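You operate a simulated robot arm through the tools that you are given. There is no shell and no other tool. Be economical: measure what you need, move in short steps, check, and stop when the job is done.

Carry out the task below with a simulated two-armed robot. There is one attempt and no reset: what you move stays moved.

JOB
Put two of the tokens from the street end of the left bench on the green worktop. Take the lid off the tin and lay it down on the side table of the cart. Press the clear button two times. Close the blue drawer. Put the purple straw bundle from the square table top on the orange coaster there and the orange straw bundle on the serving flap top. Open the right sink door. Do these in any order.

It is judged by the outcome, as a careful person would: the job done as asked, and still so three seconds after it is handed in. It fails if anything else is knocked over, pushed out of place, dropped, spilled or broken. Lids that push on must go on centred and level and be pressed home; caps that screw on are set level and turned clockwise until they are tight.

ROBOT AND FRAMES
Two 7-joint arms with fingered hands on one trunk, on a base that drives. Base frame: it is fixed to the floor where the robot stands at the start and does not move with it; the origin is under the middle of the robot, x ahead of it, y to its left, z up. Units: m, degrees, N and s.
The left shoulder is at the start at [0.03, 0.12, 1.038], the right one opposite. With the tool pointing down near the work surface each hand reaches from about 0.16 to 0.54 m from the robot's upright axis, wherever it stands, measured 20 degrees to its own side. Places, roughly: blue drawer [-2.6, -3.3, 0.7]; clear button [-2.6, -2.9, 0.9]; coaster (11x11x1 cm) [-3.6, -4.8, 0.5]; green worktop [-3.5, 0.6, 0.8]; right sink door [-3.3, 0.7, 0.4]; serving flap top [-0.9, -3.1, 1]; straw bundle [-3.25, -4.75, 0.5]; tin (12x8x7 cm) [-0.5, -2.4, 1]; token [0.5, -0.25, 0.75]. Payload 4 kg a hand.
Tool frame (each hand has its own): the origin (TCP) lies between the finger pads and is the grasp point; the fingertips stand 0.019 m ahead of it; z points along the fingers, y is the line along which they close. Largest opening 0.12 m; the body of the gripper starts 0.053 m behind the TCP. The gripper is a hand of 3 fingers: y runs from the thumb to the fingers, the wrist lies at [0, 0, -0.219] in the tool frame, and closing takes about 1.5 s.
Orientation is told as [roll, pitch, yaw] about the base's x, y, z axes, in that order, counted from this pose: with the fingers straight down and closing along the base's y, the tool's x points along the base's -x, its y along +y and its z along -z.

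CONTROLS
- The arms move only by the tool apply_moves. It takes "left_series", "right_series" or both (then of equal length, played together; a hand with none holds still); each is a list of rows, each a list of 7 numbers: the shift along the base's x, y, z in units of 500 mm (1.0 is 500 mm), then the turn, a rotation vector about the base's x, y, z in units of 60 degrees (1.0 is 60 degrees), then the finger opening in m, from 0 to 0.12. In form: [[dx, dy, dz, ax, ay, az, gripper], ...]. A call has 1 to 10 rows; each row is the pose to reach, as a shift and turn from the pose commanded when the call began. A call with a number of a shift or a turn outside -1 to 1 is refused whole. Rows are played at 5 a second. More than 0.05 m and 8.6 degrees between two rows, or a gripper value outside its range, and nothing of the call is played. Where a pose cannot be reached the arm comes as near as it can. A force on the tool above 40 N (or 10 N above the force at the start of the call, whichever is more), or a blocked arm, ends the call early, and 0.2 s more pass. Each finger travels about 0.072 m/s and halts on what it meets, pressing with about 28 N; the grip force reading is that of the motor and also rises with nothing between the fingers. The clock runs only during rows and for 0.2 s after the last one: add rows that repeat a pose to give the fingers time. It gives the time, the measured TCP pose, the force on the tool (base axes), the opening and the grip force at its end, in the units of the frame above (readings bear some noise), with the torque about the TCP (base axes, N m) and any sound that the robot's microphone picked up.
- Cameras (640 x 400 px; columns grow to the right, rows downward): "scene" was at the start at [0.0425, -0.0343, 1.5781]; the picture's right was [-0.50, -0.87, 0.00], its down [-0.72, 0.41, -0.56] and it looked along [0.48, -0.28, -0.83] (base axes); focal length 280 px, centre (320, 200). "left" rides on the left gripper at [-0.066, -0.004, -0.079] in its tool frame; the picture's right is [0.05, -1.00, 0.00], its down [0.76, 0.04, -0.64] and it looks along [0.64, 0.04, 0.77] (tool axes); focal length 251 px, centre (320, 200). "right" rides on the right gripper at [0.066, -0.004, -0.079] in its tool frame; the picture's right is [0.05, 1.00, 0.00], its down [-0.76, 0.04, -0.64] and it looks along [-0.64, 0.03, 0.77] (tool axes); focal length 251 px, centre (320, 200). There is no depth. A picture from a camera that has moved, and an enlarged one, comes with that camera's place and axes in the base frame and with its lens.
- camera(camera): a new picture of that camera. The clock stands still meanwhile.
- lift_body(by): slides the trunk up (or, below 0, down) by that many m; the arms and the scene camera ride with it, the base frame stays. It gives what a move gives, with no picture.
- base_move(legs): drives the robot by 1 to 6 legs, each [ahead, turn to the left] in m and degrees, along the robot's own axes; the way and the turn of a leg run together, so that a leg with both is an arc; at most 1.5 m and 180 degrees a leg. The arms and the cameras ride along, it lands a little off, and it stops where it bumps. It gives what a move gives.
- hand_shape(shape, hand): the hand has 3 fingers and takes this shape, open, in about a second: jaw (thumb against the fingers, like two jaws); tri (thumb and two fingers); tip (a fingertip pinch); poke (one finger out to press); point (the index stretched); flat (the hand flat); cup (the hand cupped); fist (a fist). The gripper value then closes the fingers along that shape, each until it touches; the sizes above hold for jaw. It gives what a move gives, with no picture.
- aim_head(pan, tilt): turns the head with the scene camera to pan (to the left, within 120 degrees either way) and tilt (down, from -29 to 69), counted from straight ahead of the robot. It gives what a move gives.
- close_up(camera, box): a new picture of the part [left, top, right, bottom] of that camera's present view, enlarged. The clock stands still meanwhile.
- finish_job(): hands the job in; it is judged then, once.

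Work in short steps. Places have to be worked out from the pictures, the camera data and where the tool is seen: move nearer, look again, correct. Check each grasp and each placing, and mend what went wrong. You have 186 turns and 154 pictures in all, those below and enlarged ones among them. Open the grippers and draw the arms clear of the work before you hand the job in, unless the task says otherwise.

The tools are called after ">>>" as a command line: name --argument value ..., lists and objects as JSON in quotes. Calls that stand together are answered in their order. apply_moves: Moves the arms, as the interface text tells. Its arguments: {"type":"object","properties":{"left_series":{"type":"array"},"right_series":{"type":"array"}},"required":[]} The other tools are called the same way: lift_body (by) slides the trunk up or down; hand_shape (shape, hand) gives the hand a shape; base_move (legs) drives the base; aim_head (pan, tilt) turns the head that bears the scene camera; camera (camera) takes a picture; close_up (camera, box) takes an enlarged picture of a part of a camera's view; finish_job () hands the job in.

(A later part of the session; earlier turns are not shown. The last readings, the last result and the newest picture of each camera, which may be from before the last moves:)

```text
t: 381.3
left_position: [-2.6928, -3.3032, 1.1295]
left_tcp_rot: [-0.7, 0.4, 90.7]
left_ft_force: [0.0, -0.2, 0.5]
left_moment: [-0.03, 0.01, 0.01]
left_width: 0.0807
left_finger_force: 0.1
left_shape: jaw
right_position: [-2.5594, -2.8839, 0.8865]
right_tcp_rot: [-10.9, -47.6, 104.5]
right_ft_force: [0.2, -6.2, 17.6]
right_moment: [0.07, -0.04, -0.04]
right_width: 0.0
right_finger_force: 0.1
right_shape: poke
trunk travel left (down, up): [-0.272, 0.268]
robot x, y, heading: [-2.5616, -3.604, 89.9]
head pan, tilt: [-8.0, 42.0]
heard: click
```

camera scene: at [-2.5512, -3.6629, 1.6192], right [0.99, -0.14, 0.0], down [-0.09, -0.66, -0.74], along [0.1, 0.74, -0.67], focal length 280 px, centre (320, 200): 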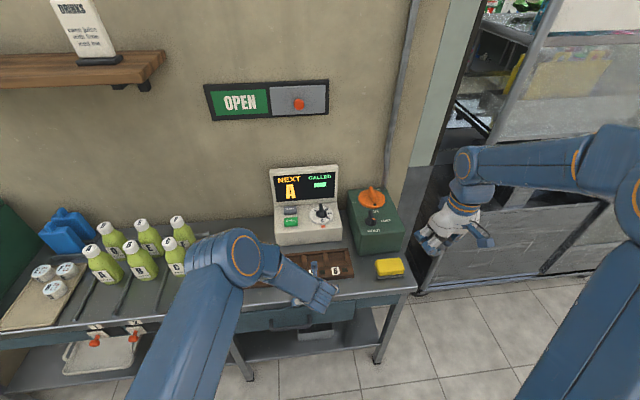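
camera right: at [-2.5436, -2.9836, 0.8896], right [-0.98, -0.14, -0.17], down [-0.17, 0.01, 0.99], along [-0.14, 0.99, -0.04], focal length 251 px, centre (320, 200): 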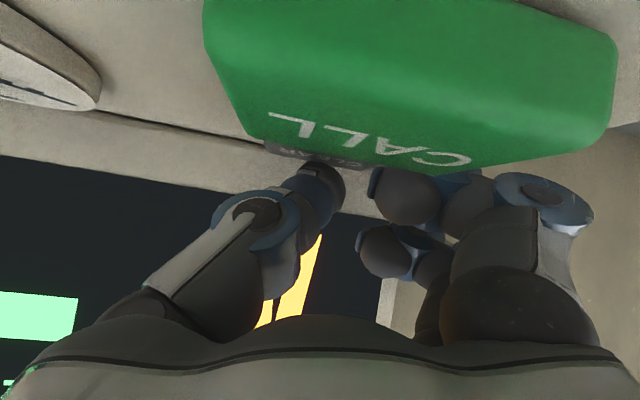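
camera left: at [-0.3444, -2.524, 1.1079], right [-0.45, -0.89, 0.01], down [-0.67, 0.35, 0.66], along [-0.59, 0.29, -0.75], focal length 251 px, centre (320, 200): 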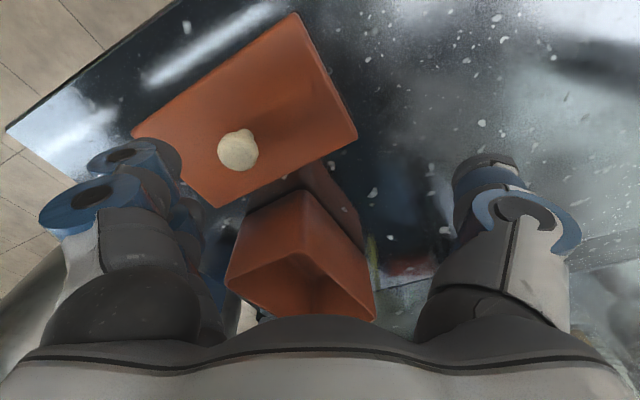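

Second click heard. I retract the finger, straighten the hand and restore jaw shape, then back away.

>>> apply_moves --right_series '[[0, -0.03, 0.028, 0, 0, 0, 0.0], [0.01, -0.09, 0.08, -0.03, 0, 0, 0.0], [0.03, -0.15, 0.14, -0.1, 0, 0, 0.0], [0.05, -0.21, 0.2, -0.2, 0, 0, 0.0], [0.08, -0.27, 0.26, -0.3, 0, 0, 0.0], [0.1, -0.33, 0.32, -0.42, 0, 0, 0.0], [0.13, -0.39, 0.38, -0.54, 0, 0, 0.0], [0.16, -0.45, 0.44, -0.66, 0, 0, 0.0], [0.2, -0.51, 0.48, -0.78, 0, 0, 0.0], [0.24, -0.56, 0.5, -0.8, 0, 0, 0.0]]'

>>> hand_shape --shape "jaw" --hand "right"

>>> base_move --legs '[[-0.35, 0]]'

```text
t: 383.5
left_position: [-2.6915, -3.3032, 1.1296]
left_tcp_rot: [-0.7, 0.3, 90.7]
left_ft_force: [-1.0, -0.2, 0.4]
left_moment: [0.02, -0.01, 0.0]
left_width: 0.0805
left_finger_force: 0.1
left_shape: jaw
right_position: [-2.4383, -3.1643, 1.1337]
right_tcp_rot: [0.0, -0.2, 99.8]
right_ft_force: [0.4, 0.0, 0.3]
right_moment: [0.03, 0.0, 0.01]
right_width: 0.0003
right_finger_force: 0.1
right_shape: poke
trunk travel left (down, up): [-0.272, 0.268]
robot x, y, heading: [-2.5635, -3.6043, 89.9]
head pan, tilt: [-8.0, 42.0]
```

```text
t: 384.4
left_position: [-2.6911, -3.3009, 1.1296]
left_tcp_rot: [-0.7, 0.6, 90.7]
left_ft_force: [0.5, 1.2, -0.2]
left_moment: [0.02, 0.03, 0.03]
left_width: 0.0806
left_finger_force: 0.0
left_shape: jaw
right_position: [-2.4386, -3.1619, 1.1329]
right_tcp_rot: [-0.1, -0.1, 99.7]
right_ft_force: [-0.3, -0.3, 0.0]
right_moment: [0.03, 0.0, 0.04]
right_width: 0.1198
right_finger_force: 0.1
right_shape: jaw
trunk travel left (down, up): [-0.272, 0.268]
robot x, y, heading: [-2.5623, -3.6054, 89.9]
head pan, tilt: [-8.0, 42.0]
```

```text
t: 386.7
left_position: [-2.6924, -3.6543, 1.129]
left_tcp_rot: [-0.7, 0.3, 90.8]
left_ft_force: [-0.3, -1.5, 0.5]
left_moment: [0.01, 0.03, 0.0]
left_width: 0.0808
left_finger_force: 0.1
left_shape: jaw
right_position: [-2.4389, -3.5137, 1.1349]
right_tcp_rot: [-0.1, -0.2, 99.8]
right_ft_force: [-0.2, -0.6, 0.2]
right_moment: [0.03, -0.02, -0.03]
right_width: 0.12
right_finger_force: 0.2
right_shape: jaw
trunk travel left (down, up): [-0.272, 0.268]
robot x, y, heading: [-2.5591, -3.9559, 89.8]
head pan, tilt: [-8.0, 42.0]
```

Both presses done. Now to the square table: I turn left, drive to x≈-3.42, and turn left again to face it from the north side.

>>> base_move --legs '[[0, 30]]'

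>>> base_move --legs '[[0, 30]]'

>>> base_move --legs '[[0, 30], [0.82, 0]]'

>>> base_move --legs '[[0, 30]]'

>>> base_move --legs '[[0, 30]]'

>>> base_move --legs '[[0, 30]]'

>>> aim_head --pan 0 --tilt 45

>>> camera --camera "scene"

```text
t: 388.5
left_position: [-2.8197, -3.7569, 1.13]
left_tcp_rot: [-0.7, 0.4, 119.8]
left_ft_force: [-0.2, 0.2, 0.5]
left_moment: [0.02, -0.03, -0.02]
left_width: 0.0801
left_finger_force: 0.0
left_shape: jaw
right_position: [-2.665, -3.5105, 1.1341]
right_tcp_rot: [-0.1, -0.2, 128.8]
right_ft_force: [-0.4, -0.1, -0.7]
right_moment: [0.01, -0.01, -0.02]
right_width: 0.1201
right_finger_force: 0.0
right_shape: jaw
trunk travel left (down, up): [-0.272, 0.268]
robot x, y, heading: [-2.531, -3.947, 118.2]
head pan, tilt: [-8.0, 42.0]
stopped in leg 1: the robot was blocked; the commanded pose is now the measured one
```

```text
t: 390.4
left_position: [-2.8774, -3.9213, 1.1293]
left_tcp_rot: [-0.8, 0.4, 149.4]
left_ft_force: [-1.1, 0.1, 0.9]
left_moment: [0.09, -0.02, 0.01]
left_width: 0.0799
left_finger_force: 0.0
left_shape: jaw
right_position: [-2.8648, -3.6317, 1.1324]
right_tcp_rot: [-0.3, -0.1, 158.4]
right_ft_force: [-1.3, 0.0, 0.2]
right_moment: [0.04, -0.04, 0.0]
right_width: 0.1201
right_finger_force: 0.1
right_shape: jaw
trunk travel left (down, up): [-0.272, 0.268]
robot x, y, heading: [-2.5173, -3.9184, 148.5]
head pan, tilt: [-8.0, 42.0]
stopped in leg 1: the robot was blocked; the commanded pose is now the measured one
```

```text
t: 392.5
left_position: [-2.8287, -4.0998, 1.1292]
left_tcp_rot: [-0.8, 0.4, 179.1]
left_ft_force: [0.1, -0.5, 0.1]
left_moment: [0.02, 0.01, 0.0]
left_width: 0.0801
left_finger_force: 0.0
left_shape: jaw
right_position: [-2.9628, -3.8421, 1.1328]
right_tcp_rot: [-0.4, -0.2, -171.9]
right_ft_force: [0.5, 0.0, -0.5]
right_moment: [0.06, 0.05, 0.0]
right_width: 0.1202
right_finger_force: 0.0
right_shape: jaw
trunk travel left (down, up): [-0.272, 0.268]
robot x, y, heading: [-2.5173, -3.8849, 177.8]
head pan, tilt: [-8.0, 42.0]
stopped in leg 1: the robot was blocked; the commanded pose is now the measured one
```

```text
t: 394.4
left_position: [-2.6795, -4.2259, 1.1286]
left_tcp_rot: [-0.8, 0.4, -150.9]
left_ft_force: [0.5, -0.2, -1.0]
left_moment: [0.01, 0.0, 0.02]
left_width: 0.0797
left_finger_force: 0.1
left_shape: jaw
right_position: [-2.9229, -4.0691, 1.1326]
right_tcp_rot: [-0.3, 0.0, -141.9]
right_ft_force: [-0.5, 0.6, -0.1]
right_moment: [0.02, -0.03, -0.02]
right_width: 0.12
right_finger_force: 0.2
right_shape: jaw
trunk travel left (down, up): [-0.272, 0.268]
robot x, y, heading: [-2.5276, -3.8517, -151.4]
head pan, tilt: [-8.0, 42.0]
```

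```text
t: 396.3
left_position: [-2.4716, -4.2528, 1.1285]
left_tcp_rot: [-0.6, 0.3, -120.9]
left_ft_force: [0.3, -0.7, 0.4]
left_moment: [0.02, 0.01, 0.01]
left_width: 0.0799
left_finger_force: 0.0
left_shape: jaw
right_position: [-2.7635, -4.2387, 1.1327]
right_tcp_rot: [-0.2, -0.2, -111.8]
right_ft_force: [0.2, 0.0, 0.3]
right_moment: [0.02, -0.02, 0.02]
right_width: 0.1202
right_finger_force: 0.1
right_shape: jaw
trunk travel left (down, up): [-0.272, 0.268]
robot x, y, heading: [-2.5628, -3.837, -121.2]
head pan, tilt: [-8.0, 42.0]
```

```text
t: 398.1
left_position: [-2.2782, -4.1543, 1.1296]
left_tcp_rot: [-0.7, 0.4, -90.8]
left_ft_force: [0.1, 0.3, -0.8]
left_moment: [0.01, 0.03, 0.0]
left_width: 0.0797
left_finger_force: 0.2
left_shape: jaw
right_position: [-2.5364, -4.2858, 1.1337]
right_tcp_rot: [-0.3, -0.1, -81.9]
right_ft_force: [0.1, 0.0, 0.5]
right_moment: [0.04, -0.02, 0.01]
right_width: 0.1197
right_finger_force: 0.0
right_shape: jaw
trunk travel left (down, up): [-0.272, 0.268]
robot x, y, heading: [-2.5932, -3.8351, -91.8]
head pan, tilt: [-8.0, 42.0]
```

```text
t: 398.8
left_position: [-2.2772, -4.1546, 1.1284]
left_tcp_rot: [-0.8, 0.4, -90.9]
left_ft_force: [0.8, 0.4, 0.3]
left_moment: [0.03, 0.04, -0.02]
left_width: 0.0803
left_finger_force: 0.1
left_shape: jaw
right_position: [-2.5348, -4.2872, 1.1323]
right_tcp_rot: [-0.3, -0.2, -81.8]
right_ft_force: [0.1, -0.6, 0.2]
right_moment: [0.03, 0.03, 0.0]
right_width: 0.1199
right_finger_force: 0.1
right_shape: jaw
trunk travel left (down, up): [-0.272, 0.268]
robot x, y, heading: [-2.5916, -3.8363, -91.8]
head pan, tilt: [0.0, 45.0]
```

```text
27 pictures are left
camera scene: at [-2.5887, -3.8996, 1.6147], right [-1.0, 0.03, 0.0], down [0.02, 0.71, -0.71], along [-0.02, -0.71, -0.71], focal length 280 px, centre (320, 200)
```

scene: 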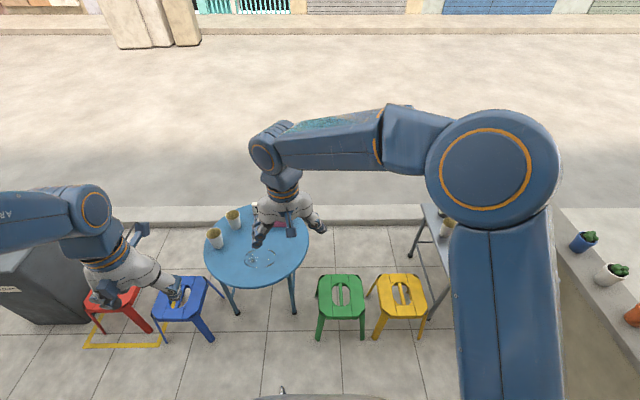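

The forward leg was skipped since a turn leg stopped early; I'm still at (-2.59,-3.84). I turn right to face west, drive 0.82 m, then face the table.

>>> base_move --legs '[[0, -30]]'

>>> base_move --legs '[[0, -30]]'

>>> base_move --legs '[[0, -28]]'

>>> base_move --legs '[[0.75, 0]]'

>>> base_move --legs '[[0, 30]]'

>>> base_move --legs '[[0, 30]]'

>>> base_move --legs '[[0, 30]]'

```text
t: 400.7
left_position: [-2.4743, -4.2646, 1.1314]
left_tcp_rot: [-0.7, 0.4, -120.6]
left_ft_force: [-0.5, 0.6, 0.3]
left_moment: [0.01, -0.01, -0.01]
left_width: 0.0802
left_finger_force: 0.1
left_shape: jaw
right_position: [-2.7642, -4.2526, 1.1328]
right_tcp_rot: [-0.3, -0.2, -111.5]
right_ft_force: [-0.8, -0.1, 0.2]
right_moment: [0.0, 0.0, -0.01]
right_width: 0.1203
right_finger_force: 0.1
right_shape: jaw
trunk travel left (down, up): [-0.272, 0.268]
robot x, y, heading: [-2.5605, -3.8571, -121.8]
head pan, tilt: [0.0, 45.0]
```

```text
t: 402.6
left_position: [-2.6935, -4.2531, 1.1289]
left_tcp_rot: [-0.7, 0.4, -150.7]
left_ft_force: [-0.2, 0.2, 0.4]
left_moment: [0.03, -0.02, -0.02]
left_width: 0.0802
left_finger_force: 0.1
left_shape: jaw
right_position: [-2.9375, -4.0973, 1.1322]
right_tcp_rot: [-0.1, -0.1, -141.6]
right_ft_force: [-0.5, -0.4, -0.3]
right_moment: [0.0, -0.01, 0.01]
right_width: 0.1199
right_finger_force: 0.1
right_shape: jaw
trunk travel left (down, up): [-0.272, 0.268]
robot x, y, heading: [-2.5454, -3.8835, -152.0]
head pan, tilt: [0.0, 45.0]
```

```text
t: 404.4
left_position: [-2.8499, -4.1409, 1.1297]
left_tcp_rot: [-0.9, 0.4, -178.9]
left_ft_force: [-0.2, 0.0, 0.3]
left_moment: [0.03, 0.01, 0.02]
left_width: 0.0799
left_finger_force: 0.1
left_shape: jaw
right_position: [-2.993, -3.888, 1.1343]
right_tcp_rot: [-0.3, -0.2, -169.8]
right_ft_force: [1.3, 0.2, 0.5]
right_moment: [0.03, 0.01, -0.02]
right_width: 0.12
right_finger_force: 0.1
right_shape: jaw
trunk travel left (down, up): [-0.272, 0.268]
robot x, y, heading: [-2.546, -3.9169, -179.9]
head pan, tilt: [0.0, 45.0]
```

```text
t: 408.4
left_position: [-3.5967, -4.149, 1.1295]
left_tcp_rot: [-0.7, 0.4, -178.1]
left_ft_force: [-0.1, 0.0, -1.0]
left_moment: [0.01, 0.0, -0.03]
left_width: 0.08
left_finger_force: 0.0
left_shape: jaw
right_position: [-3.741, -3.8963, 1.1312]
right_tcp_rot: [-0.2, -0.1, -169.2]
right_ft_force: [-0.2, -0.1, -0.1]
right_moment: [-0.02, 0.02, 0.01]
right_width: 0.1198
right_finger_force: 0.0
right_shape: jaw
trunk travel left (down, up): [-0.272, 0.268]
robot x, y, heading: [-3.2937, -3.9213, -179.3]
head pan, tilt: [0.0, 45.0]
```

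```text
t: 410.9
left_position: [-3.44, -4.2698, 1.1293]
left_tcp_rot: [-0.8, 0.5, -148.3]
left_ft_force: [0.0, -0.3, -0.6]
left_moment: [-0.01, 0.0, 0.03]
left_width: 0.0798
left_finger_force: 0.0
left_shape: jaw
right_position: [-3.6905, -4.1229, 1.1332]
right_tcp_rot: [-0.4, -0.2, -139.4]
right_ft_force: [1.0, 0.0, -0.1]
right_moment: [0.04, 0.0, 0.01]
right_width: 0.1199
right_finger_force: 0.0
right_shape: jaw
trunk travel left (down, up): [-0.272, 0.268]
robot x, y, heading: [-3.3123, -3.8891, -149.3]
head pan, tilt: [0.0, 45.0]
stopped in leg 1: the robot was blocked; the commanded pose is now the measured one
```

```text
t: 412.7
left_position: [-3.2359, -4.2859, 1.1302]
left_tcp_rot: [-0.7, 0.3, -118.6]
left_ft_force: [0.5, 0.0, -0.6]
left_moment: [-0.02, -0.03, 0.0]
left_width: 0.08
left_finger_force: 0.0
left_shape: jaw
right_position: [-3.5277, -4.2836, 1.131]
right_tcp_rot: [-0.3, 0.0, -109.5]
right_ft_force: [0.0, -1.1, 0.3]
right_moment: [0.01, -0.04, 0.02]
right_width: 0.1198
right_finger_force: 0.1
right_shape: jaw
trunk travel left (down, up): [-0.272, 0.268]
robot x, y, heading: [-3.3397, -3.8789, -119.5]
head pan, tilt: [0.0, 45.0]
```

```text
t: 414.6
left_position: [-3.0442, -4.1765, 1.1298]
left_tcp_rot: [-0.7, 0.4, -88.3]
left_ft_force: [-0.3, 0.2, -0.1]
left_moment: [0.0, 0.04, -0.01]
left_width: 0.0802
left_finger_force: 0.0
left_shape: jaw
right_position: [-3.2969, -4.3214, 1.1329]
right_tcp_rot: [-0.3, -0.1, -79.5]
right_ft_force: [-0.4, 0.3, -1.1]
right_moment: [-0.01, 0.01, -0.03]
right_width: 0.1199
right_finger_force: 0.1
right_shape: jaw
trunk travel left (down, up): [-0.272, 0.268]
robot x, y, heading: [-3.3677, -3.879, -89.7]
head pan, tilt: [0.0, 45.0]
```

In position at (-3.37,-3.88) facing the table. I move the right hand aside, go 0.12 m forward, and look at the table.

>>> apply_moves --right_series '[[-0.09, 0.01, 0, 0, 0, 0, 0.1], [-0.18, 0.02, 0, 0, 0, 0, 0.1], [-0.27, 0.03, 0, 0, 0, 0, 0.1], [-0.36, 0.04, 0, 0, 0, 0, 0.1], [-0.45, 0.05, 0, 0, 0, 0, 0.1], [-0.52, 0.06, 0, 0, 0, 0, 0.1]]'

>>> base_move --legs '[[0.12, 0]]'

>>> camera --camera "scene"

```text
t: 416.0
left_position: [-3.0451, -4.177, 1.1303]
left_tcp_rot: [-0.6, 0.3, -88.2]
left_ft_force: [-0.1, 0.1, 0.5]
left_moment: [0.01, 0.01, 0.0]
left_width: 0.0799
left_finger_force: 0.0
left_shape: jaw
right_position: [-3.5585, -4.2901, 1.1339]
right_tcp_rot: [-0.2, 0.1, -79.3]
right_ft_force: [-0.9, 0.7, -0.2]
right_moment: [-0.03, -0.01, -0.02]
right_width: 0.1
right_finger_force: 0.1
right_shape: jaw
trunk travel left (down, up): [-0.272, 0.268]
robot x, y, heading: [-3.3701, -3.8761, -89.6]
head pan, tilt: [0.0, 45.0]
```

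```text
t: 417.2
left_position: [-3.0444, -4.2988, 1.1294]
left_tcp_rot: [-0.7, 0.4, -88.4]
left_ft_force: [-0.5, -0.7, 0.2]
left_moment: [0.02, -0.01, 0.0]
left_width: 0.08
left_finger_force: 0.0
left_shape: jaw
right_position: [-3.556, -4.4124, 1.1348]
right_tcp_rot: [-0.4, 0.0, -79.4]
right_ft_force: [-0.5, 0.4, 0.1]
right_moment: [0.0, -0.04, 0.01]
right_width: 0.1004
right_finger_force: 0.1
right_shape: jaw
trunk travel left (down, up): [-0.272, 0.268]
robot x, y, heading: [-3.3704, -3.9916, -89.5]
head pan, tilt: [0.0, 45.0]
```

```text
26 pictures are left
camera scene: at [-3.3694, -4.059, 1.6147], right [-1.0, -0.01, 0.0], down [0.0, 0.71, -0.71], along [0.0, -0.71, -0.71], focal length 280 px, centre (320, 200)
```

scene: 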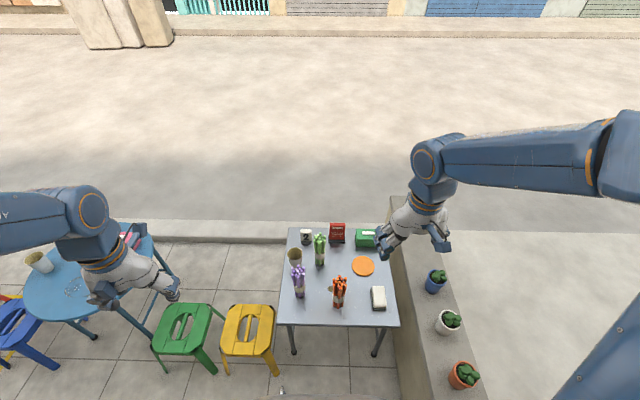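

Clear view. On the table (z≈0.50): purple ≈(-3.281,-4.609), orange ≈(-3.442,-4.561), coaster ≈(-3.565,-4.748); bundles ~0.22 tall. I lower the trunk and move the right hand, tilted forward 35°, in front of the purple bundle.

>>> lift_body --by -0.2

>>> apply_moves --right_series '[[0.08, 0, 0, -0.08, 0, 0, 0.1], [0.16, 0, 0, -0.16, 0, 0, 0.1], [0.24, 0, 0, -0.24, 0, 0, 0.1], [0.32, 0, 0, -0.32, 0, 0, 0.1], [0.4, 0, 0, -0.4, 0, 0, 0.1], [0.48, 0, 0, -0.48, 0, 0, 0.1], [0.55, -0.02, -0.02, -0.58, 0, 0, 0.1], [0.55, -0.04, -0.08, -0.58, 0, 0, 0.1]]'

>>> camera --camera "right"

```text
t: 419.4
left_position: [-3.0434, -4.2975, 0.9304]
left_tcp_rot: [-0.7, 0.3, -88.3]
left_ft_force: [0.5, -0.1, 0.4]
left_moment: [0.02, 0.01, 0.04]
left_width: 0.08
left_finger_force: 0.2
left_shape: jaw
right_position: [-3.557, -4.4117, 0.9342]
right_tcp_rot: [-0.3, 0.0, -79.3]
right_ft_force: [0.0, 0.0, 0.7]
right_moment: [-0.01, 0.0, 0.01]
right_width: 0.1
right_finger_force: 0.0
right_shape: jaw
trunk travel left (down, up): [-0.072, 0.468]
robot x, y, heading: [-3.3689, -3.9985, -89.9]
head pan, tilt: [0.0, 45.0]
```

```text
t: 421.2
left_position: [-3.0441, -4.2971, 0.9292]
left_tcp_rot: [-0.7, 0.4, -88.3]
left_ft_force: [0.0, -0.1, 0.8]
left_moment: [0.02, 0.02, 0.0]
left_width: 0.08
left_finger_force: 0.0
left_shape: jaw
right_position: [-3.2798, -4.4314, 0.8934]
right_tcp_rot: [-7.5, -34.2, -77.0]
right_ft_force: [-0.4, -0.2, -0.1]
right_moment: [-0.02, -0.02, 0.03]
right_width: 0.1002
right_finger_force: 0.0
right_shape: jaw
trunk travel left (down, up): [-0.072, 0.468]
robot x, y, heading: [-3.3675, -3.9919, -89.6]
head pan, tilt: [0.0, 45.0]
```

```text
25 pictures are left
camera right: at [-3.296, -4.3336, 0.9214], right [0.97, 0.19, -0.14], down [0.18, -0.24, 0.95], along [0.15, -0.95, -0.27], focal length 251 px, centre (320, 200)
```

right: 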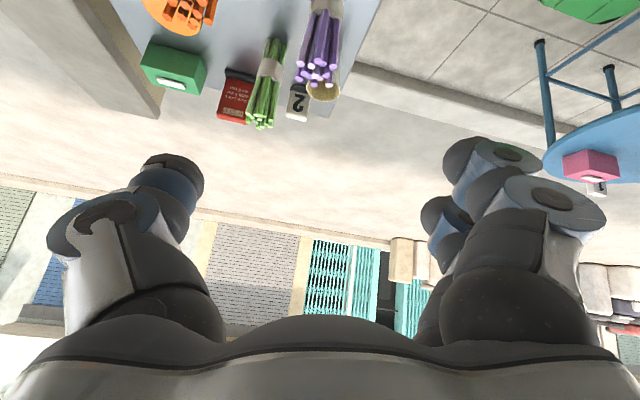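

Purple bundle confirmed at x≈-3.282,y≈-4.60. I lower to z≈0.62 in front of it, then advance.

>>> apply_moves --right_series '[[0, -0.01, -0.09, 0, 0, 0, 0.1], [0, -0.02, -0.18, 0, 0, 0, 0.1], [0, -0.03, -0.27, 0, 0, 0, 0.1], [-0.002, -0.04, -0.36, 0, 0, 0, 0.1], [-0.004, -0.05, -0.45, 0, 0, 0, 0.1], [-0.004, -0.06, -0.53, 0, 0, 0, 0.1]]'

>>> camera --camera "right"

```text
t: 422.6
left_position: [-3.0445, -4.2981, 0.9283]
left_tcp_rot: [-0.7, 0.4, -88.3]
left_ft_force: [-0.7, -0.1, -0.8]
left_moment: [0.03, -0.01, 0.02]
left_width: 0.0802
left_finger_force: 0.1
left_shape: jaw
right_position: [-3.284, -4.4625, 0.6289]
right_tcp_rot: [-7.7, -34.2, -77.1]
right_ft_force: [0.2, -0.1, -0.5]
right_moment: [0.0, 0.0, -0.02]
right_width: 0.1
right_finger_force: 0.0
right_shape: jaw
trunk travel left (down, up): [-0.072, 0.468]
robot x, y, heading: [-3.3691, -3.9976, -89.7]
head pan, tilt: [0.0, 45.0]
```

```text
24 pictures are left
camera right: at [-3.2999, -4.3634, 0.656], right [0.97, 0.19, -0.14], down [0.18, -0.24, 0.95], along [0.15, -0.95, -0.27], focal length 251 px, centre (320, 200)
```

right: 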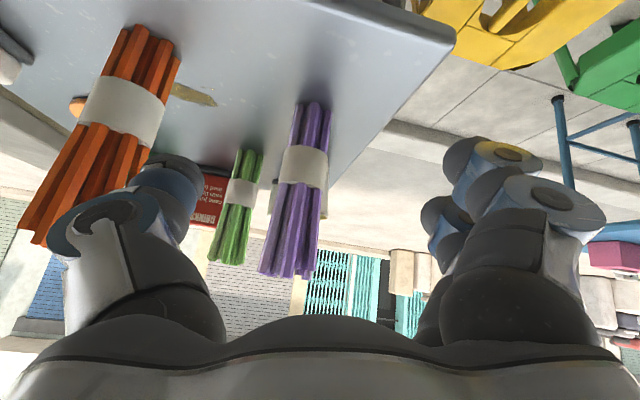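

Bundle spans z 0.50–0.66 at (-3.282,-4.59). I narrow the opening, advance to it at z≈0.60 and grip.

>>> apply_moves --right_series '[[0.002, -0.05, -0.03, 0, 0, 0, 0.07], [0.003, -0.1, -0.06, 0, 0, 0, 0.07], [0.004, -0.15, -0.06, 0, 0, 0, 0.07], [0.004, -0.2, -0.06, 0, 0, 0, 0.07], [0.004, -0.255, -0.06, 0, 0, 0, 0.07], [0.004, -0.255, -0.06, 0, 0, 0, 0.05], [0.004, -0.255, -0.06, 0, 0, 0, 0.03], [0.004, -0.255, -0.06, 0, 0, 0, 0.02], [0.004, -0.255, -0.06, 0, 0, 0, 0.02], [0.004, -0.255, -0.06, 0, 0, 0, 0.02]]'

>>> camera --camera "right"

```text
t: 424.8
left_position: [-3.0439, -4.2965, 0.9289]
left_tcp_rot: [-0.8, 0.6, -88.3]
left_ft_force: [-0.4, 0.2, 0.0]
left_moment: [-0.02, 0.0, 0.0]
left_width: 0.08
left_finger_force: 0.0
left_shape: jaw
right_position: [-3.2805, -4.5893, 0.5999]
right_tcp_rot: [-7.6, -34.2, -77.2]
right_ft_force: [-0.2, -0.1, -0.6]
right_moment: [0.0, 0.01, 0.01]
right_width: 0.0001
right_finger_force: 28.0
right_shape: jaw
trunk travel left (down, up): [-0.072, 0.468]
robot x, y, heading: [-3.37, -4.001, -89.7]
head pan, tilt: [0.0, 45.0]
```

```text
23 pictures are left
camera right: at [-3.2965, -4.491, 0.6272], right [0.97, 0.19, -0.14], down [0.18, -0.24, 0.95], along [0.15, -0.95, -0.27], focal length 251 px, centre (320, 200)
```

right: 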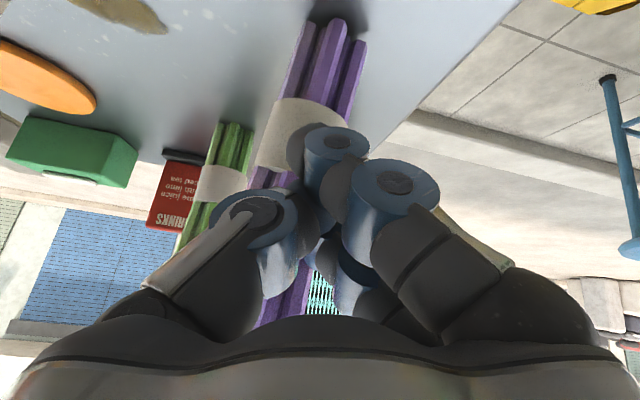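

The bundle sits between thumb and fingers. I lift 8 cm to check the grip.

>>> apply_moves --right_series '[[0, 0, 0.03, 0, 0, 0, 0.0], [0, 0, 0.08, 0, 0, 0, 0.0], [0, 0, 0.16, 0, 0, 0, 0.0]]'

>>> camera --camera "right"

```text
t: 425.6
left_position: [-3.0436, -4.2979, 0.9302]
left_tcp_rot: [-0.7, 0.2, -88.4]
left_ft_force: [0.6, 0.4, -0.3]
left_moment: [-0.01, -0.04, -0.01]
left_width: 0.0801
left_finger_force: 0.1
left_shape: jaw
right_position: [-3.2825, -4.5886, 0.6794]
right_tcp_rot: [-7.4, -34.2, -77.1]
right_ft_force: [0.1, -0.5, 0.9]
right_moment: [-0.03, 0.0, 0.0]
right_width: 0.0
right_finger_force: 28.2
right_shape: jaw
trunk travel left (down, up): [-0.072, 0.468]
robot x, y, heading: [-3.3691, -3.9948, -89.9]
head pan, tilt: [0.0, 45.0]
```

```text
22 pictures are left
camera right: at [-3.2974, -4.4898, 0.7073], right [0.97, 0.19, -0.14], down [0.18, -0.24, 0.95], along [0.15, -0.95, -0.27], focal length 251 px, centre (320, 200)
```

right: 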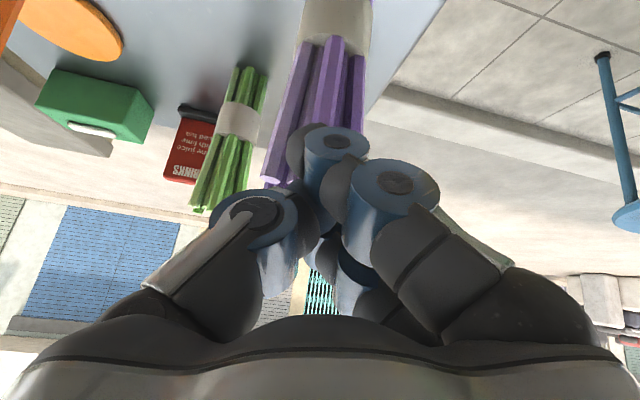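

The fingers closed in front of it; re-triangulating, the table top is z≈0.433 and the bundle is at (-3.277,-4.643), z 0.43–0.66. I back off, reopen, lower and advance properly.

>>> apply_moves --right_series '[[0, 0.06, 0, 0, 0, 0, 0.02], [0, 0.1, -0.02, 0, 0, 0, 0.05], [0.005, 0.1, -0.1, 0, 0, 0, 0.08], [0.01, 0.1, -0.18, 0, 0, 0, 0.08], [0.01, 0.06, -0.22, 0, 0, 0, 0.08], [0.01, 0.0, -0.23, 0, 0, 0, 0.08], [0.01, -0.06, -0.23, 0, 0, 0, 0.08], [0.01, -0.113, -0.23, 0, 0, 0, 0.08]]'

>>> apply_moves --right_series '[[0, 0, 0, 0, 0, 0, 0.06], [0, 0, 0, 0, 0, 0, 0.03], [0, 0, 0, 0, 0, 0, 0.0], [0, 0, 0, 0, 0, 0, 0.0], [0, 0, 0, 0, 0, 0, 0.0], [0, 0, 0, 0, 0, 0, 0.0], [0, 0, 0.03, 0, 0, 0, 0.0], [0, 0, 0.08, 0, 0, 0, 0.0], [0, 0, 0.14, 0, 0, 0, 0.0]]'

>>> camera --camera "right"

```text
t: 427.4
left_position: [-3.0435, -4.296, 0.928]
left_tcp_rot: [-0.8, 0.4, -88.3]
left_ft_force: [-0.7, -0.1, 0.2]
left_moment: [-0.01, -0.02, 0.0]
left_width: 0.0797
left_finger_force: 0.3
left_shape: jaw
right_position: [-3.2771, -4.6452, 0.5627]
right_tcp_rot: [-7.4, -34.1, -77.1]
right_ft_force: [-0.3, -0.6, -0.7]
right_moment: [-0.01, 0.01, -0.03]
right_width: 0.0795
right_finger_force: 0.0
right_shape: jaw
trunk travel left (down, up): [-0.072, 0.468]
robot x, y, heading: [-3.3676, -3.9985, -89.6]
head pan, tilt: [0.0, 45.0]
```

```text
t: 429.4
left_position: [-3.0441, -4.2973, 0.9299]
left_tcp_rot: [-0.8, 0.3, -88.3]
left_ft_force: [0.8, 0.3, 0.4]
left_moment: [0.01, -0.02, -0.03]
left_width: 0.0798
left_finger_force: 0.1
left_shape: jaw
right_position: [-3.2755, -4.6448, 0.6338]
right_tcp_rot: [-7.7, -34.2, -77.1]
right_ft_force: [0.1, 0.0, -0.3]
right_moment: [-0.02, 0.03, -0.01]
right_width: 0.0373
right_finger_force: 28.4
right_shape: jaw
trunk travel left (down, up): [-0.072, 0.468]
robot x, y, heading: [-3.3685, -3.9976, -89.9]
head pan, tilt: [0.0, 45.0]
```

```text
21 pictures are left
camera right: at [-3.2918, -4.5472, 0.6619], right [0.97, 0.19, -0.14], down [0.19, -0.24, 0.95], along [0.15, -0.95, -0.27], focal length 251 px, centre (320, 200)
```

right: 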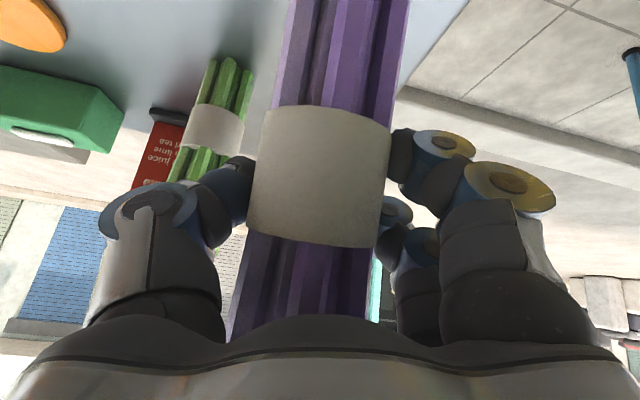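

Purple is gripped. I raise it well above the orange bundle and carry it over the coaster at (-3.575,-4.783).

>>> apply_moves --right_series '[[0, 0, 0.09, 0, 0, 0, 0.0], [0, 0, 0.18, 0, 0, 0, 0.0], [0, 0, 0.27, 0, 0, 0, 0.0], [0, 0, 0.36, 0, 0, 0, 0.0], [0, 0, 0.44, 0, 0, 0, 0.0], [-0.09, 0, 0.44, 0, 0, 0, 0.0], [-0.18, 0, 0.44, 0, 0, 0, 0.0], [-0.27, 0, 0.44, 0, 0, 0, 0.0], [-0.36, -0.02, 0.44, 0, 0, 0, 0.0], [-0.45, -0.04, 0.44, 0, 0, 0, 0.0]]'

>>> apply_moves --right_series '[[-0.08, -0.04, 0, 0, 0, 0, 0.0], [-0.14, -0.1, 0, 0, 0, 0, 0.0], [-0.148, -0.17, -0.02, 0, 0, 0, 0.0], [-0.148, -0.236, -0.06, 0, 0, 0, 0.0], [-0.148, -0.236, -0.15, 0, 0, 0, 0.0], [-0.148, -0.236, -0.24, 0, 0, 0, 0.0], [-0.148, -0.236, -0.33, 0, 0, 0, 0.0], [-0.148, -0.236, -0.42, 0, 0, 0, 0.0], [-0.148, -0.236, -0.47, 0, 0, 0, 0.0]]'

>>> camera --camera "scene"

>>> camera --camera "right"

```text
t: 431.6
left_position: [-3.0452, -4.2978, 0.9315]
left_tcp_rot: [-0.7, 0.3, -88.3]
left_ft_force: [-0.8, -0.9, 0.0]
left_moment: [-0.01, -0.02, -0.01]
left_width: 0.0801
left_finger_force: 0.1
left_shape: jaw
right_position: [-3.5029, -4.6648, 0.8534]
right_tcp_rot: [-7.4, -34.2, -77.1]
right_ft_force: [-1.0, 0.9, 0.4]
right_moment: [-0.02, 0.04, 0.0]
right_width: 0.0372
right_finger_force: 28.0
right_shape: jaw
trunk travel left (down, up): [-0.072, 0.468]
robot x, y, heading: [-3.3694, -3.9982, -89.8]
head pan, tilt: [0.0, 45.0]
```

```text
t: 433.6
left_position: [-3.0434, -4.2977, 0.9289]
left_tcp_rot: [-0.6, 0.5, -88.4]
left_ft_force: [-0.6, -0.2, -0.6]
left_moment: [0.04, 0.02, 0.02]
left_width: 0.08
left_finger_force: 0.1
left_shape: jaw
right_position: [-3.5748, -4.7636, 0.6222]
right_tcp_rot: [-7.8, -34.3, -77.1]
right_ft_force: [-1.4, -0.4, 0.4]
right_moment: [0.15, -0.08, 0.07]
right_width: 0.0372
right_finger_force: 27.7
right_shape: jaw
right hand out of reach, approached as far as the arm can: row 8, 9
trunk travel left (down, up): [-0.072, 0.468]
robot x, y, heading: [-3.3703, -3.9941, -89.9]
head pan, tilt: [0.0, 45.0]
```

```text
20 pictures are left
camera scene: at [-3.3694, -4.0592, 1.4145], right [-1.0, -0.01, 0.0], down [0.0, 0.71, -0.71], along [0.0, -0.71, -0.71], focal length 280 px, centre (320, 200)
```

scene: 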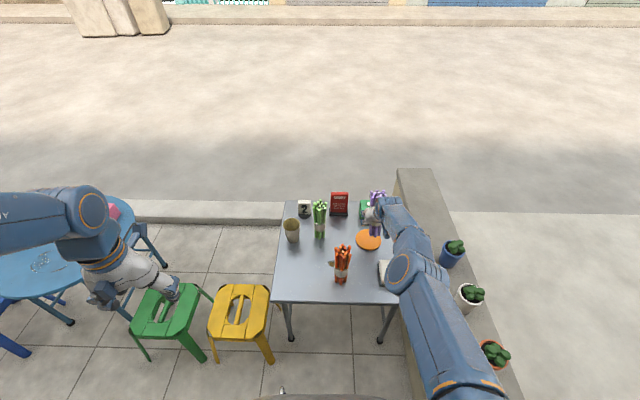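

```text
19 pictures are left
camera right: at [-3.5897, -4.6653, 0.6499], right [0.97, 0.19, -0.14], down [0.19, -0.24, 0.95], along [0.15, -0.95, -0.27], focal length 251 px, centre (320, 200)
```

right: 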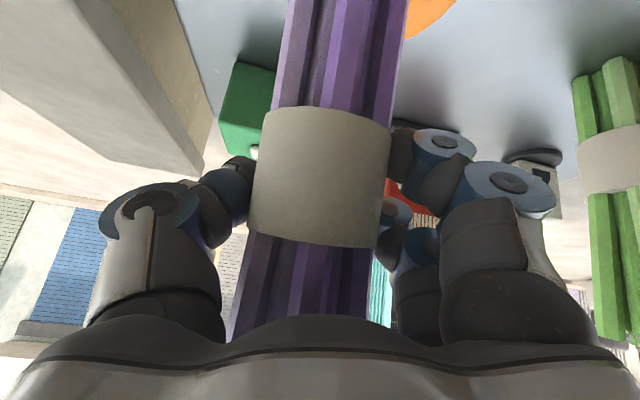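

The arm is at its reach limit 2 cm short of the coaster centre. I move the base 5 cm forward (stool clearance is fine), then fine-position with the arm.

>>> base_move --legs '[[0.05, 0]]'

```text
t: 434.5
left_position: [-3.0436, -4.3483, 0.9295]
left_tcp_rot: [-0.7, 0.3, -88.3]
left_ft_force: [-0.1, -0.4, -0.2]
left_moment: [-0.02, 0.01, -0.03]
left_width: 0.0802
left_finger_force: 0.1
left_shape: jaw
right_position: [-3.5721, -4.8129, 0.6204]
right_tcp_rot: [-7.7, -34.1, -77.2]
right_ft_force: [-0.4, 0.1, -1.1]
right_moment: [-0.04, 0.01, 0.03]
right_width: 0.0372
right_finger_force: 28.2
right_shape: jaw
trunk travel left (down, up): [-0.072, 0.468]
robot x, y, heading: [-3.3686, -4.0441, -89.9]
head pan, tilt: [0.0, 45.0]
```

Now I bring it to y=-4.785 and lower onto the coaster in small steps.

>>> apply_moves --right_series '[[-0.004, 0.03, 0, 0, 0, 0, 0.0], [-0.006, 0.056, -0.02, 0, 0, 0, 0.0], [-0.006, 0.056, -0.05, 0, 0, 0, 0.0], [-0.006, 0.056, -0.07, 0, 0, 0, 0.0], [-0.006, 0.056, -0.08, 0, 0, 0, 0.0], [-0.006, 0.056, -0.09, 0, 0, 0, 0.0], [-0.006, 0.056, -0.1, 0, 0, 0, 0.0], [-0.006, 0.056, -0.11, 0, 0, 0, 0.0]]'

>>> camera --camera "right"

```text
t: 436.3
left_position: [-3.0438, -4.3449, 0.9311]
left_tcp_rot: [-0.7, 0.3, -88.3]
left_ft_force: [-0.4, 0.2, -0.1]
left_moment: [0.0, 0.0, 0.02]
left_width: 0.0802
left_finger_force: 0.0
left_shape: jaw
right_position: [-3.5762, -4.7855, 0.5731]
right_tcp_rot: [-7.8, -34.7, -77.1]
right_ft_force: [1.4, 2.0, 18.8]
right_moment: [0.17, -0.03, 0.04]
right_width: 0.0379
right_finger_force: 28.4
right_shape: jaw
trunk travel left (down, up): [-0.072, 0.468]
robot x, y, heading: [-3.3713, -4.0472, -89.9]
head pan, tilt: [0.0, 45.0]
```

```text
18 pictures are left
camera right: at [-3.5915, -4.6873, 0.599], right [0.97, 0.19, -0.14], down [0.19, -0.23, 0.95], along [0.15, -0.95, -0.26], focal length 251 px, centre (320, 200)
```

right: 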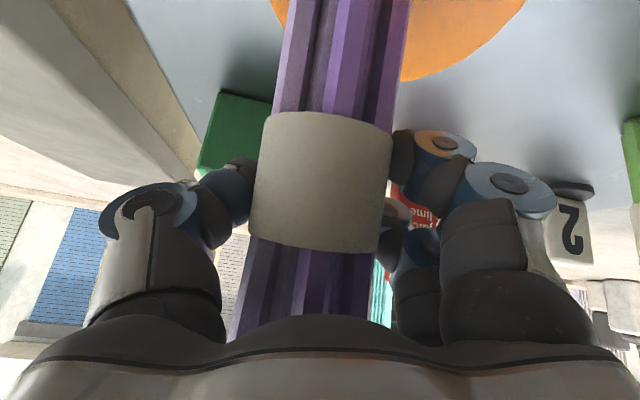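

Contact at the expected height. The coaster centre seems ~1.2 cm further +x; I lift slightly, shift, and set it down again, then release.

>>> apply_moves --right_series '[[0, 0, 0.024, 0, 0, 0, 0.0], [0.024, 0, 0.024, 0, 0, 0, 0.0], [0.024, 0, 0.008, 0, 0, 0, 0.0], [0.024, 0, 0.0, 0, 0, 0, 0.0], [0.024, 0, -0.004, 0, 0, 0, 0.0]]'

>>> apply_moves --right_series '[[0, 0, 0.002, 0, 0, 0, 0.042], [0, 0, 0.002, 0, 0, 0, 0.055], [0, 0, 0.002, 0, 0, 0, 0.075], [0, 0, 0.002, 0, 0, 0, 0.085], [0, 0.04, 0.002, 0, 0, 0, 0.085], [0, 0.1, 0.01, 0, 0, 0, 0.085], [0, 0.18, 0.02, 0, 0, 0, 0.085], [0, 0.26, 0.06, 0, 0, 0, 0.085]]'

>>> camera --camera "right"

```text
t: 437.5
left_position: [-3.044, -4.3453, 0.9303]
left_tcp_rot: [-0.6, 0.1, -88.3]
left_ft_force: [-0.3, 0.4, 0.3]
left_moment: [-0.01, 0.03, -0.04]
left_width: 0.08
left_finger_force: 0.1
left_shape: jaw
right_position: [-3.5638, -4.7862, 0.5711]
right_tcp_rot: [-7.8, -34.8, -77.1]
right_ft_force: [2.2, 1.7, 25.3]
right_moment: [0.23, -0.03, 0.07]
right_width: 0.0387
right_finger_force: 28.1
right_shape: jaw
trunk travel left (down, up): [-0.072, 0.468]
robot x, y, heading: [-3.3696, -4.0451, -89.7]
head pan, tilt: [0.0, 45.0]
```

```text
t: 439.3
left_position: [-3.0433, -4.3471, 0.9312]
left_tcp_rot: [-0.7, 0.4, -88.3]
left_ft_force: [-0.3, 0.6, 0.3]
left_moment: [0.04, -0.02, 0.0]
left_width: 0.0802
left_finger_force: 0.1
left_shape: jaw
right_position: [-3.5635, -4.6535, 0.5971]
right_tcp_rot: [-7.6, -34.5, -77.0]
right_ft_force: [-0.5, 0.8, -0.1]
right_moment: [0.02, -0.01, -0.06]
right_width: 0.0845
right_finger_force: 0.0
right_shape: jaw
trunk travel left (down, up): [-0.072, 0.468]
robot x, y, heading: [-3.3725, -4.049, -89.9]
head pan, tilt: [0.0, 45.0]
```

```text
17 pictures are left
camera right: at [-3.5797, -4.5554, 0.6245], right [0.97, 0.19, -0.14], down [0.18, -0.24, 0.95], along [0.15, -0.95, -0.27], focal length 251 px, centre (320, 200)
```

right: 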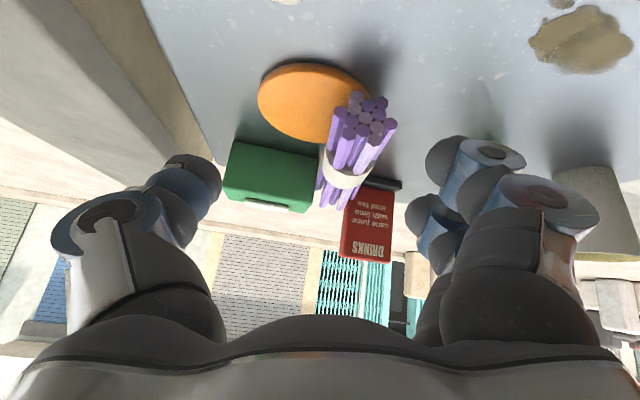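

The bundle looks tilted after release. I let time pass by moving the hand up and away, then look with the scene camera.

>>> apply_moves --right_series '[[0, 0.02, 0.08, 0, 0, 0, 0.085], [0, 0.04, 0.16, 0, 0, 0, 0.085], [0, 0.06, 0.24, 0, 0, 0, 0.085], [-0.04, 0.1, 0.32, 0, 0, 0, 0.085], [-0.1, 0.12, 0.38, 0, 0, 0, 0.085]]'

>>> close_up --camera "scene" --box '[260, 170, 420, 310]'

```text
t: 440.5
left_position: [-3.045, -4.347, 0.9296]
left_tcp_rot: [-0.6, 0.3, -88.3]
left_ft_force: [-0.3, -1.0, 0.3]
left_moment: [0.05, 0.0, 0.02]
left_width: 0.0798
left_finger_force: 0.1
left_shape: jaw
right_position: [-3.6146, -4.5938, 0.7863]
right_tcp_rot: [-7.4, -34.2, -77.1]
right_ft_force: [-0.1, 0.1, -0.1]
right_moment: [-0.03, -0.05, 0.04]
right_width: 0.0847
right_finger_force: 0.0
right_shape: jaw
trunk travel left (down, up): [-0.072, 0.468]
robot x, y, heading: [-3.3697, -4.0497, -89.5]
head pan, tilt: [0.0, 45.0]
```

```text
2.86 times, centred on (340, 240) of scene
camera zoom: at [-3.3698, -4.1069, 1.4148], right [-1.0, -0.01, 0.0], down [0.0, 0.71, -0.71], along [0.0, -0.71, -0.71], focal length 800 px, centre (263, 86)
```

zoom: 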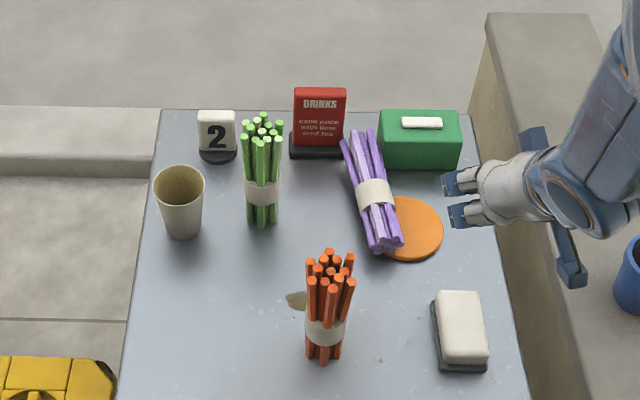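

The purple bundle toppled backward (bottom at ≈(-3.536,-4.726), top ≈(-3.512,-4.926)), nothing else moved. I'll pick it up: first grasp it at its band from above with the tilted hand.

>>> apply_moves --right_series '[[0.04, -0.07, -0.03, 0, 0, 0, 0.09], [0.08, -0.15, -0.06, 0, 0, 0, 0.09], [0.12, -0.23, -0.09, 0, 0, 0, 0.09], [0.16, -0.31, -0.12, 0, 0, 0, 0.09], [0.167, -0.38, -0.17, 0, 0, 0, 0.09], [0.167, -0.41, -0.25, 0, 0, 0, 0.09], [0.167, -0.42, -0.33, 0, 0, 0, 0.09], [0.167, -0.43, -0.41, 0, 0, 0, 0.09], [0.167, -0.435, -0.48, 0, 0, 0, 0.09]]'

>>> camera --camera "right"

```text
t: 442.5
left_position: [-3.0443, -4.3478, 0.9298]
left_tcp_rot: [-0.7, 0.4, -88.3]
left_ft_force: [-0.6, -0.1, 0.6]
left_moment: [0.03, 0.01, -0.01]
left_width: 0.0801
left_finger_force: 0.0
left_shape: jaw
right_position: [-3.536, -4.7845, 0.5536]
right_tcp_rot: [-7.6, -34.2, -77.1]
right_ft_force: [0.7, -0.1, -0.2]
right_moment: [0.01, -0.04, 0.03]
right_width: 0.0897
right_finger_force: 0.1
right_shape: jaw
right hand out of reach, approached as far as the arm can: row 8, 9
trunk travel left (down, up): [-0.072, 0.468]
robot x, y, heading: [-3.3686, -4.047, -89.8]
head pan, tilt: [0.0, 45.0]
```

```text
15 pictures are left
camera right: at [-3.5503, -4.6865, 0.5819], right [0.97, 0.19, -0.14], down [0.18, -0.24, 0.95], along [0.15, -0.95, -0.27], focal length 251 px, centre (320, 200)
```

right: 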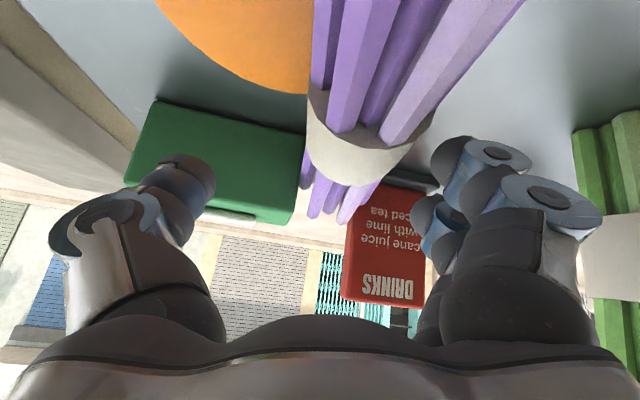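

At the reach limit 5 cm above it, aligned 2.5 cm off in x. I shift +x, then lower the trunk to bring the hand down onto the bundle.

>>> apply_moves --right_series '[[0.025, 0.0, 0, 0, 0, 0, 0.09], [0.05, 0.0, 0, 0, 0, 0, 0.09]]'

>>> lift_body --by -0.055

>>> apply_moves --right_series '[[0, 0, 0, 0, 0, 0, 0.07], [0, 0, 0, 0, 0, 0, 0.05], [0, 0, 0, 0, 0, 0, 0.02], [0, 0, 0, 0, 0, 0, 0.0], [0, 0, 0, 0, 0, 0, 0.0], [0, 0, 0, 0, 0, 0, 0.0]]'

```text
t: 443.1
left_position: [-3.0444, -4.3468, 0.9303]
left_tcp_rot: [-0.7, 0.5, -88.4]
left_ft_force: [0.1, -0.8, 0.1]
left_moment: [0.01, -0.03, 0.01]
left_width: 0.0803
left_finger_force: 0.0
left_shape: jaw
right_position: [-3.5095, -4.7839, 0.5549]
right_tcp_rot: [-7.6, -34.1, -77.1]
right_ft_force: [0.0, 0.7, 0.2]
right_moment: [0.03, 0.01, -0.02]
right_width: 0.0896
right_finger_force: 0.0
right_shape: jaw
trunk travel left (down, up): [-0.072, 0.468]
robot x, y, heading: [-3.3725, -4.0472, -89.7]
head pan, tilt: [0.0, 45.0]
```

```text
t: 444.1
left_position: [-3.0428, -4.3455, 0.8755]
left_tcp_rot: [-0.7, 0.2, -88.3]
left_ft_force: [0.6, -0.1, 0.2]
left_moment: [0.0, 0.03, 0.02]
left_width: 0.0802
left_finger_force: 0.0
left_shape: jaw
right_position: [-3.5104, -4.7856, 0.5032]
right_tcp_rot: [-7.7, -34.8, -77.2]
right_ft_force: [-1.4, 1.9, 22.7]
right_moment: [0.08, -1.25, 0.16]
right_width: 0.0883
right_finger_force: 0.1
right_shape: jaw
trunk travel left (down, up): [-0.017, 0.523]
robot x, y, heading: [-3.3684, -4.0466, -89.7]
head pan, tilt: [0.0, 45.0]
```

```text
t: 445.5
left_position: [-3.044, -4.3462, 0.8757]
left_tcp_rot: [-0.7, 0.2, -88.3]
left_ft_force: [-0.2, 0.0, 0.1]
left_moment: [0.04, -0.01, -0.03]
left_width: 0.0802
left_finger_force: 0.1
left_shape: jaw
right_position: [-3.5123, -4.7855, 0.5049]
right_tcp_rot: [-8.0, -34.7, -77.1]
right_ft_force: [-8.7, -2.4, 27.3]
right_moment: [-0.38, 1.4, 0.01]
right_width: 0.0386
right_finger_force: 28.3
right_shape: jaw
trunk travel left (down, up): [-0.017, 0.523]
robot x, y, heading: [-3.3716, -4.0435, -89.4]
head pan, tilt: [0.0, 45.0]
```

Gripped (width 0.039). I lift it, carry it over to a free lane at x≈-3.31, y≈-4.60 above the table.

>>> apply_moves --right_series '[[0, 0.01, 0.07, 0, 0, 0, 0.0], [0, 0.03, 0.15, 0, 0, 0, 0.0], [0, 0.05, 0.24, 0, 0, 0, 0.0], [0, 0.07, 0.33, 0, 0, 0, 0.0], [0, 0.09, 0.42, 0, 0, 0, 0.0], [0, 0.11, 0.51, 0, 0, 0, 0.0], [0.0, 0.14, 0.6, 0, 0, 0, 0.0], [0.08, 0.17, 0.6, 0, 0, 0, 0.0], [0.16, 0.2, 0.6, 0, 0, 0, 0.0], [0.24, 0.23, 0.6, 0, 0, 0, 0.0]]'

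>>> apply_moves --right_series '[[0.08, 0.05, 0, 0, 0, 0, 0.0], [0.16, 0.1, 0, 0, 0, 0, 0.0], [0.168, 0.14, -0.08, 0, 0, 0, 0.0], [0.168, 0.14, -0.17, 0, 0, 0, 0.0], [0.168, 0.14, -0.26, 0, 0, 0, 0.0], [0.168, 0.14, -0.35, 0, 0, 0, 0.0], [0.168, 0.14, -0.44, 0, 0, 0, 0.0], [0.168, 0.14, -0.52, 0, 0, 0, 0.0]]'

>>> camera --camera "scene"

```text
t: 447.7
left_position: [-3.0438, -4.3463, 0.8743]
left_tcp_rot: [-0.6, 0.2, -88.3]
left_ft_force: [0.4, 0.6, 0.3]
left_moment: [-0.03, -0.02, 0.03]
left_width: 0.08
left_finger_force: 0.3
left_shape: jaw
right_position: [-3.3894, -4.6686, 0.7992]
right_tcp_rot: [-7.5, -34.2, -77.3]
right_ft_force: [0.3, 0.4, -0.7]
right_moment: [0.0, -0.01, 0.03]
right_width: 0.0356
right_finger_force: 27.9
right_shape: jaw
trunk travel left (down, up): [-0.017, 0.523]
robot x, y, heading: [-3.3714, -4.0473, -89.5]
head pan, tilt: [0.0, 45.0]
```

```text
t: 449.5
left_position: [-3.0443, -4.3479, 0.8749]
left_tcp_rot: [-0.6, 0.4, -88.2]
left_ft_force: [1.2, 0.0, 0.5]
left_moment: [-0.01, -0.05, -0.01]
left_width: 0.0802
left_finger_force: 0.0
left_shape: jaw
right_position: [-3.3056, -4.5999, 0.5376]
right_tcp_rot: [-7.5, -34.3, -77.3]
right_ft_force: [-0.4, -0.5, -1.6]
right_moment: [0.01, -0.01, -0.03]
right_width: 0.0356
right_finger_force: 28.4
right_shape: jaw
trunk travel left (down, up): [-0.017, 0.523]
robot x, y, heading: [-3.3711, -4.0439, -89.7]
head pan, tilt: [0.0, 45.0]
```

```text
14 pictures are left
camera scene: at [-3.3689, -4.1077, 1.3597], right [-1.0, -0.01, 0.0], down [0.0, 0.71, -0.71], along [0.0, -0.71, -0.71], focal length 280 px, centre (320, 200)
```

scene: 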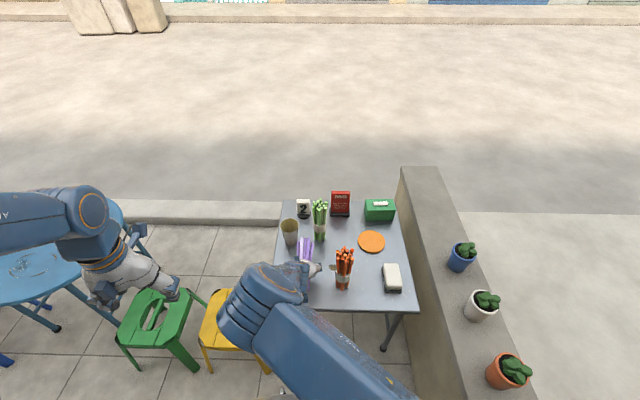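

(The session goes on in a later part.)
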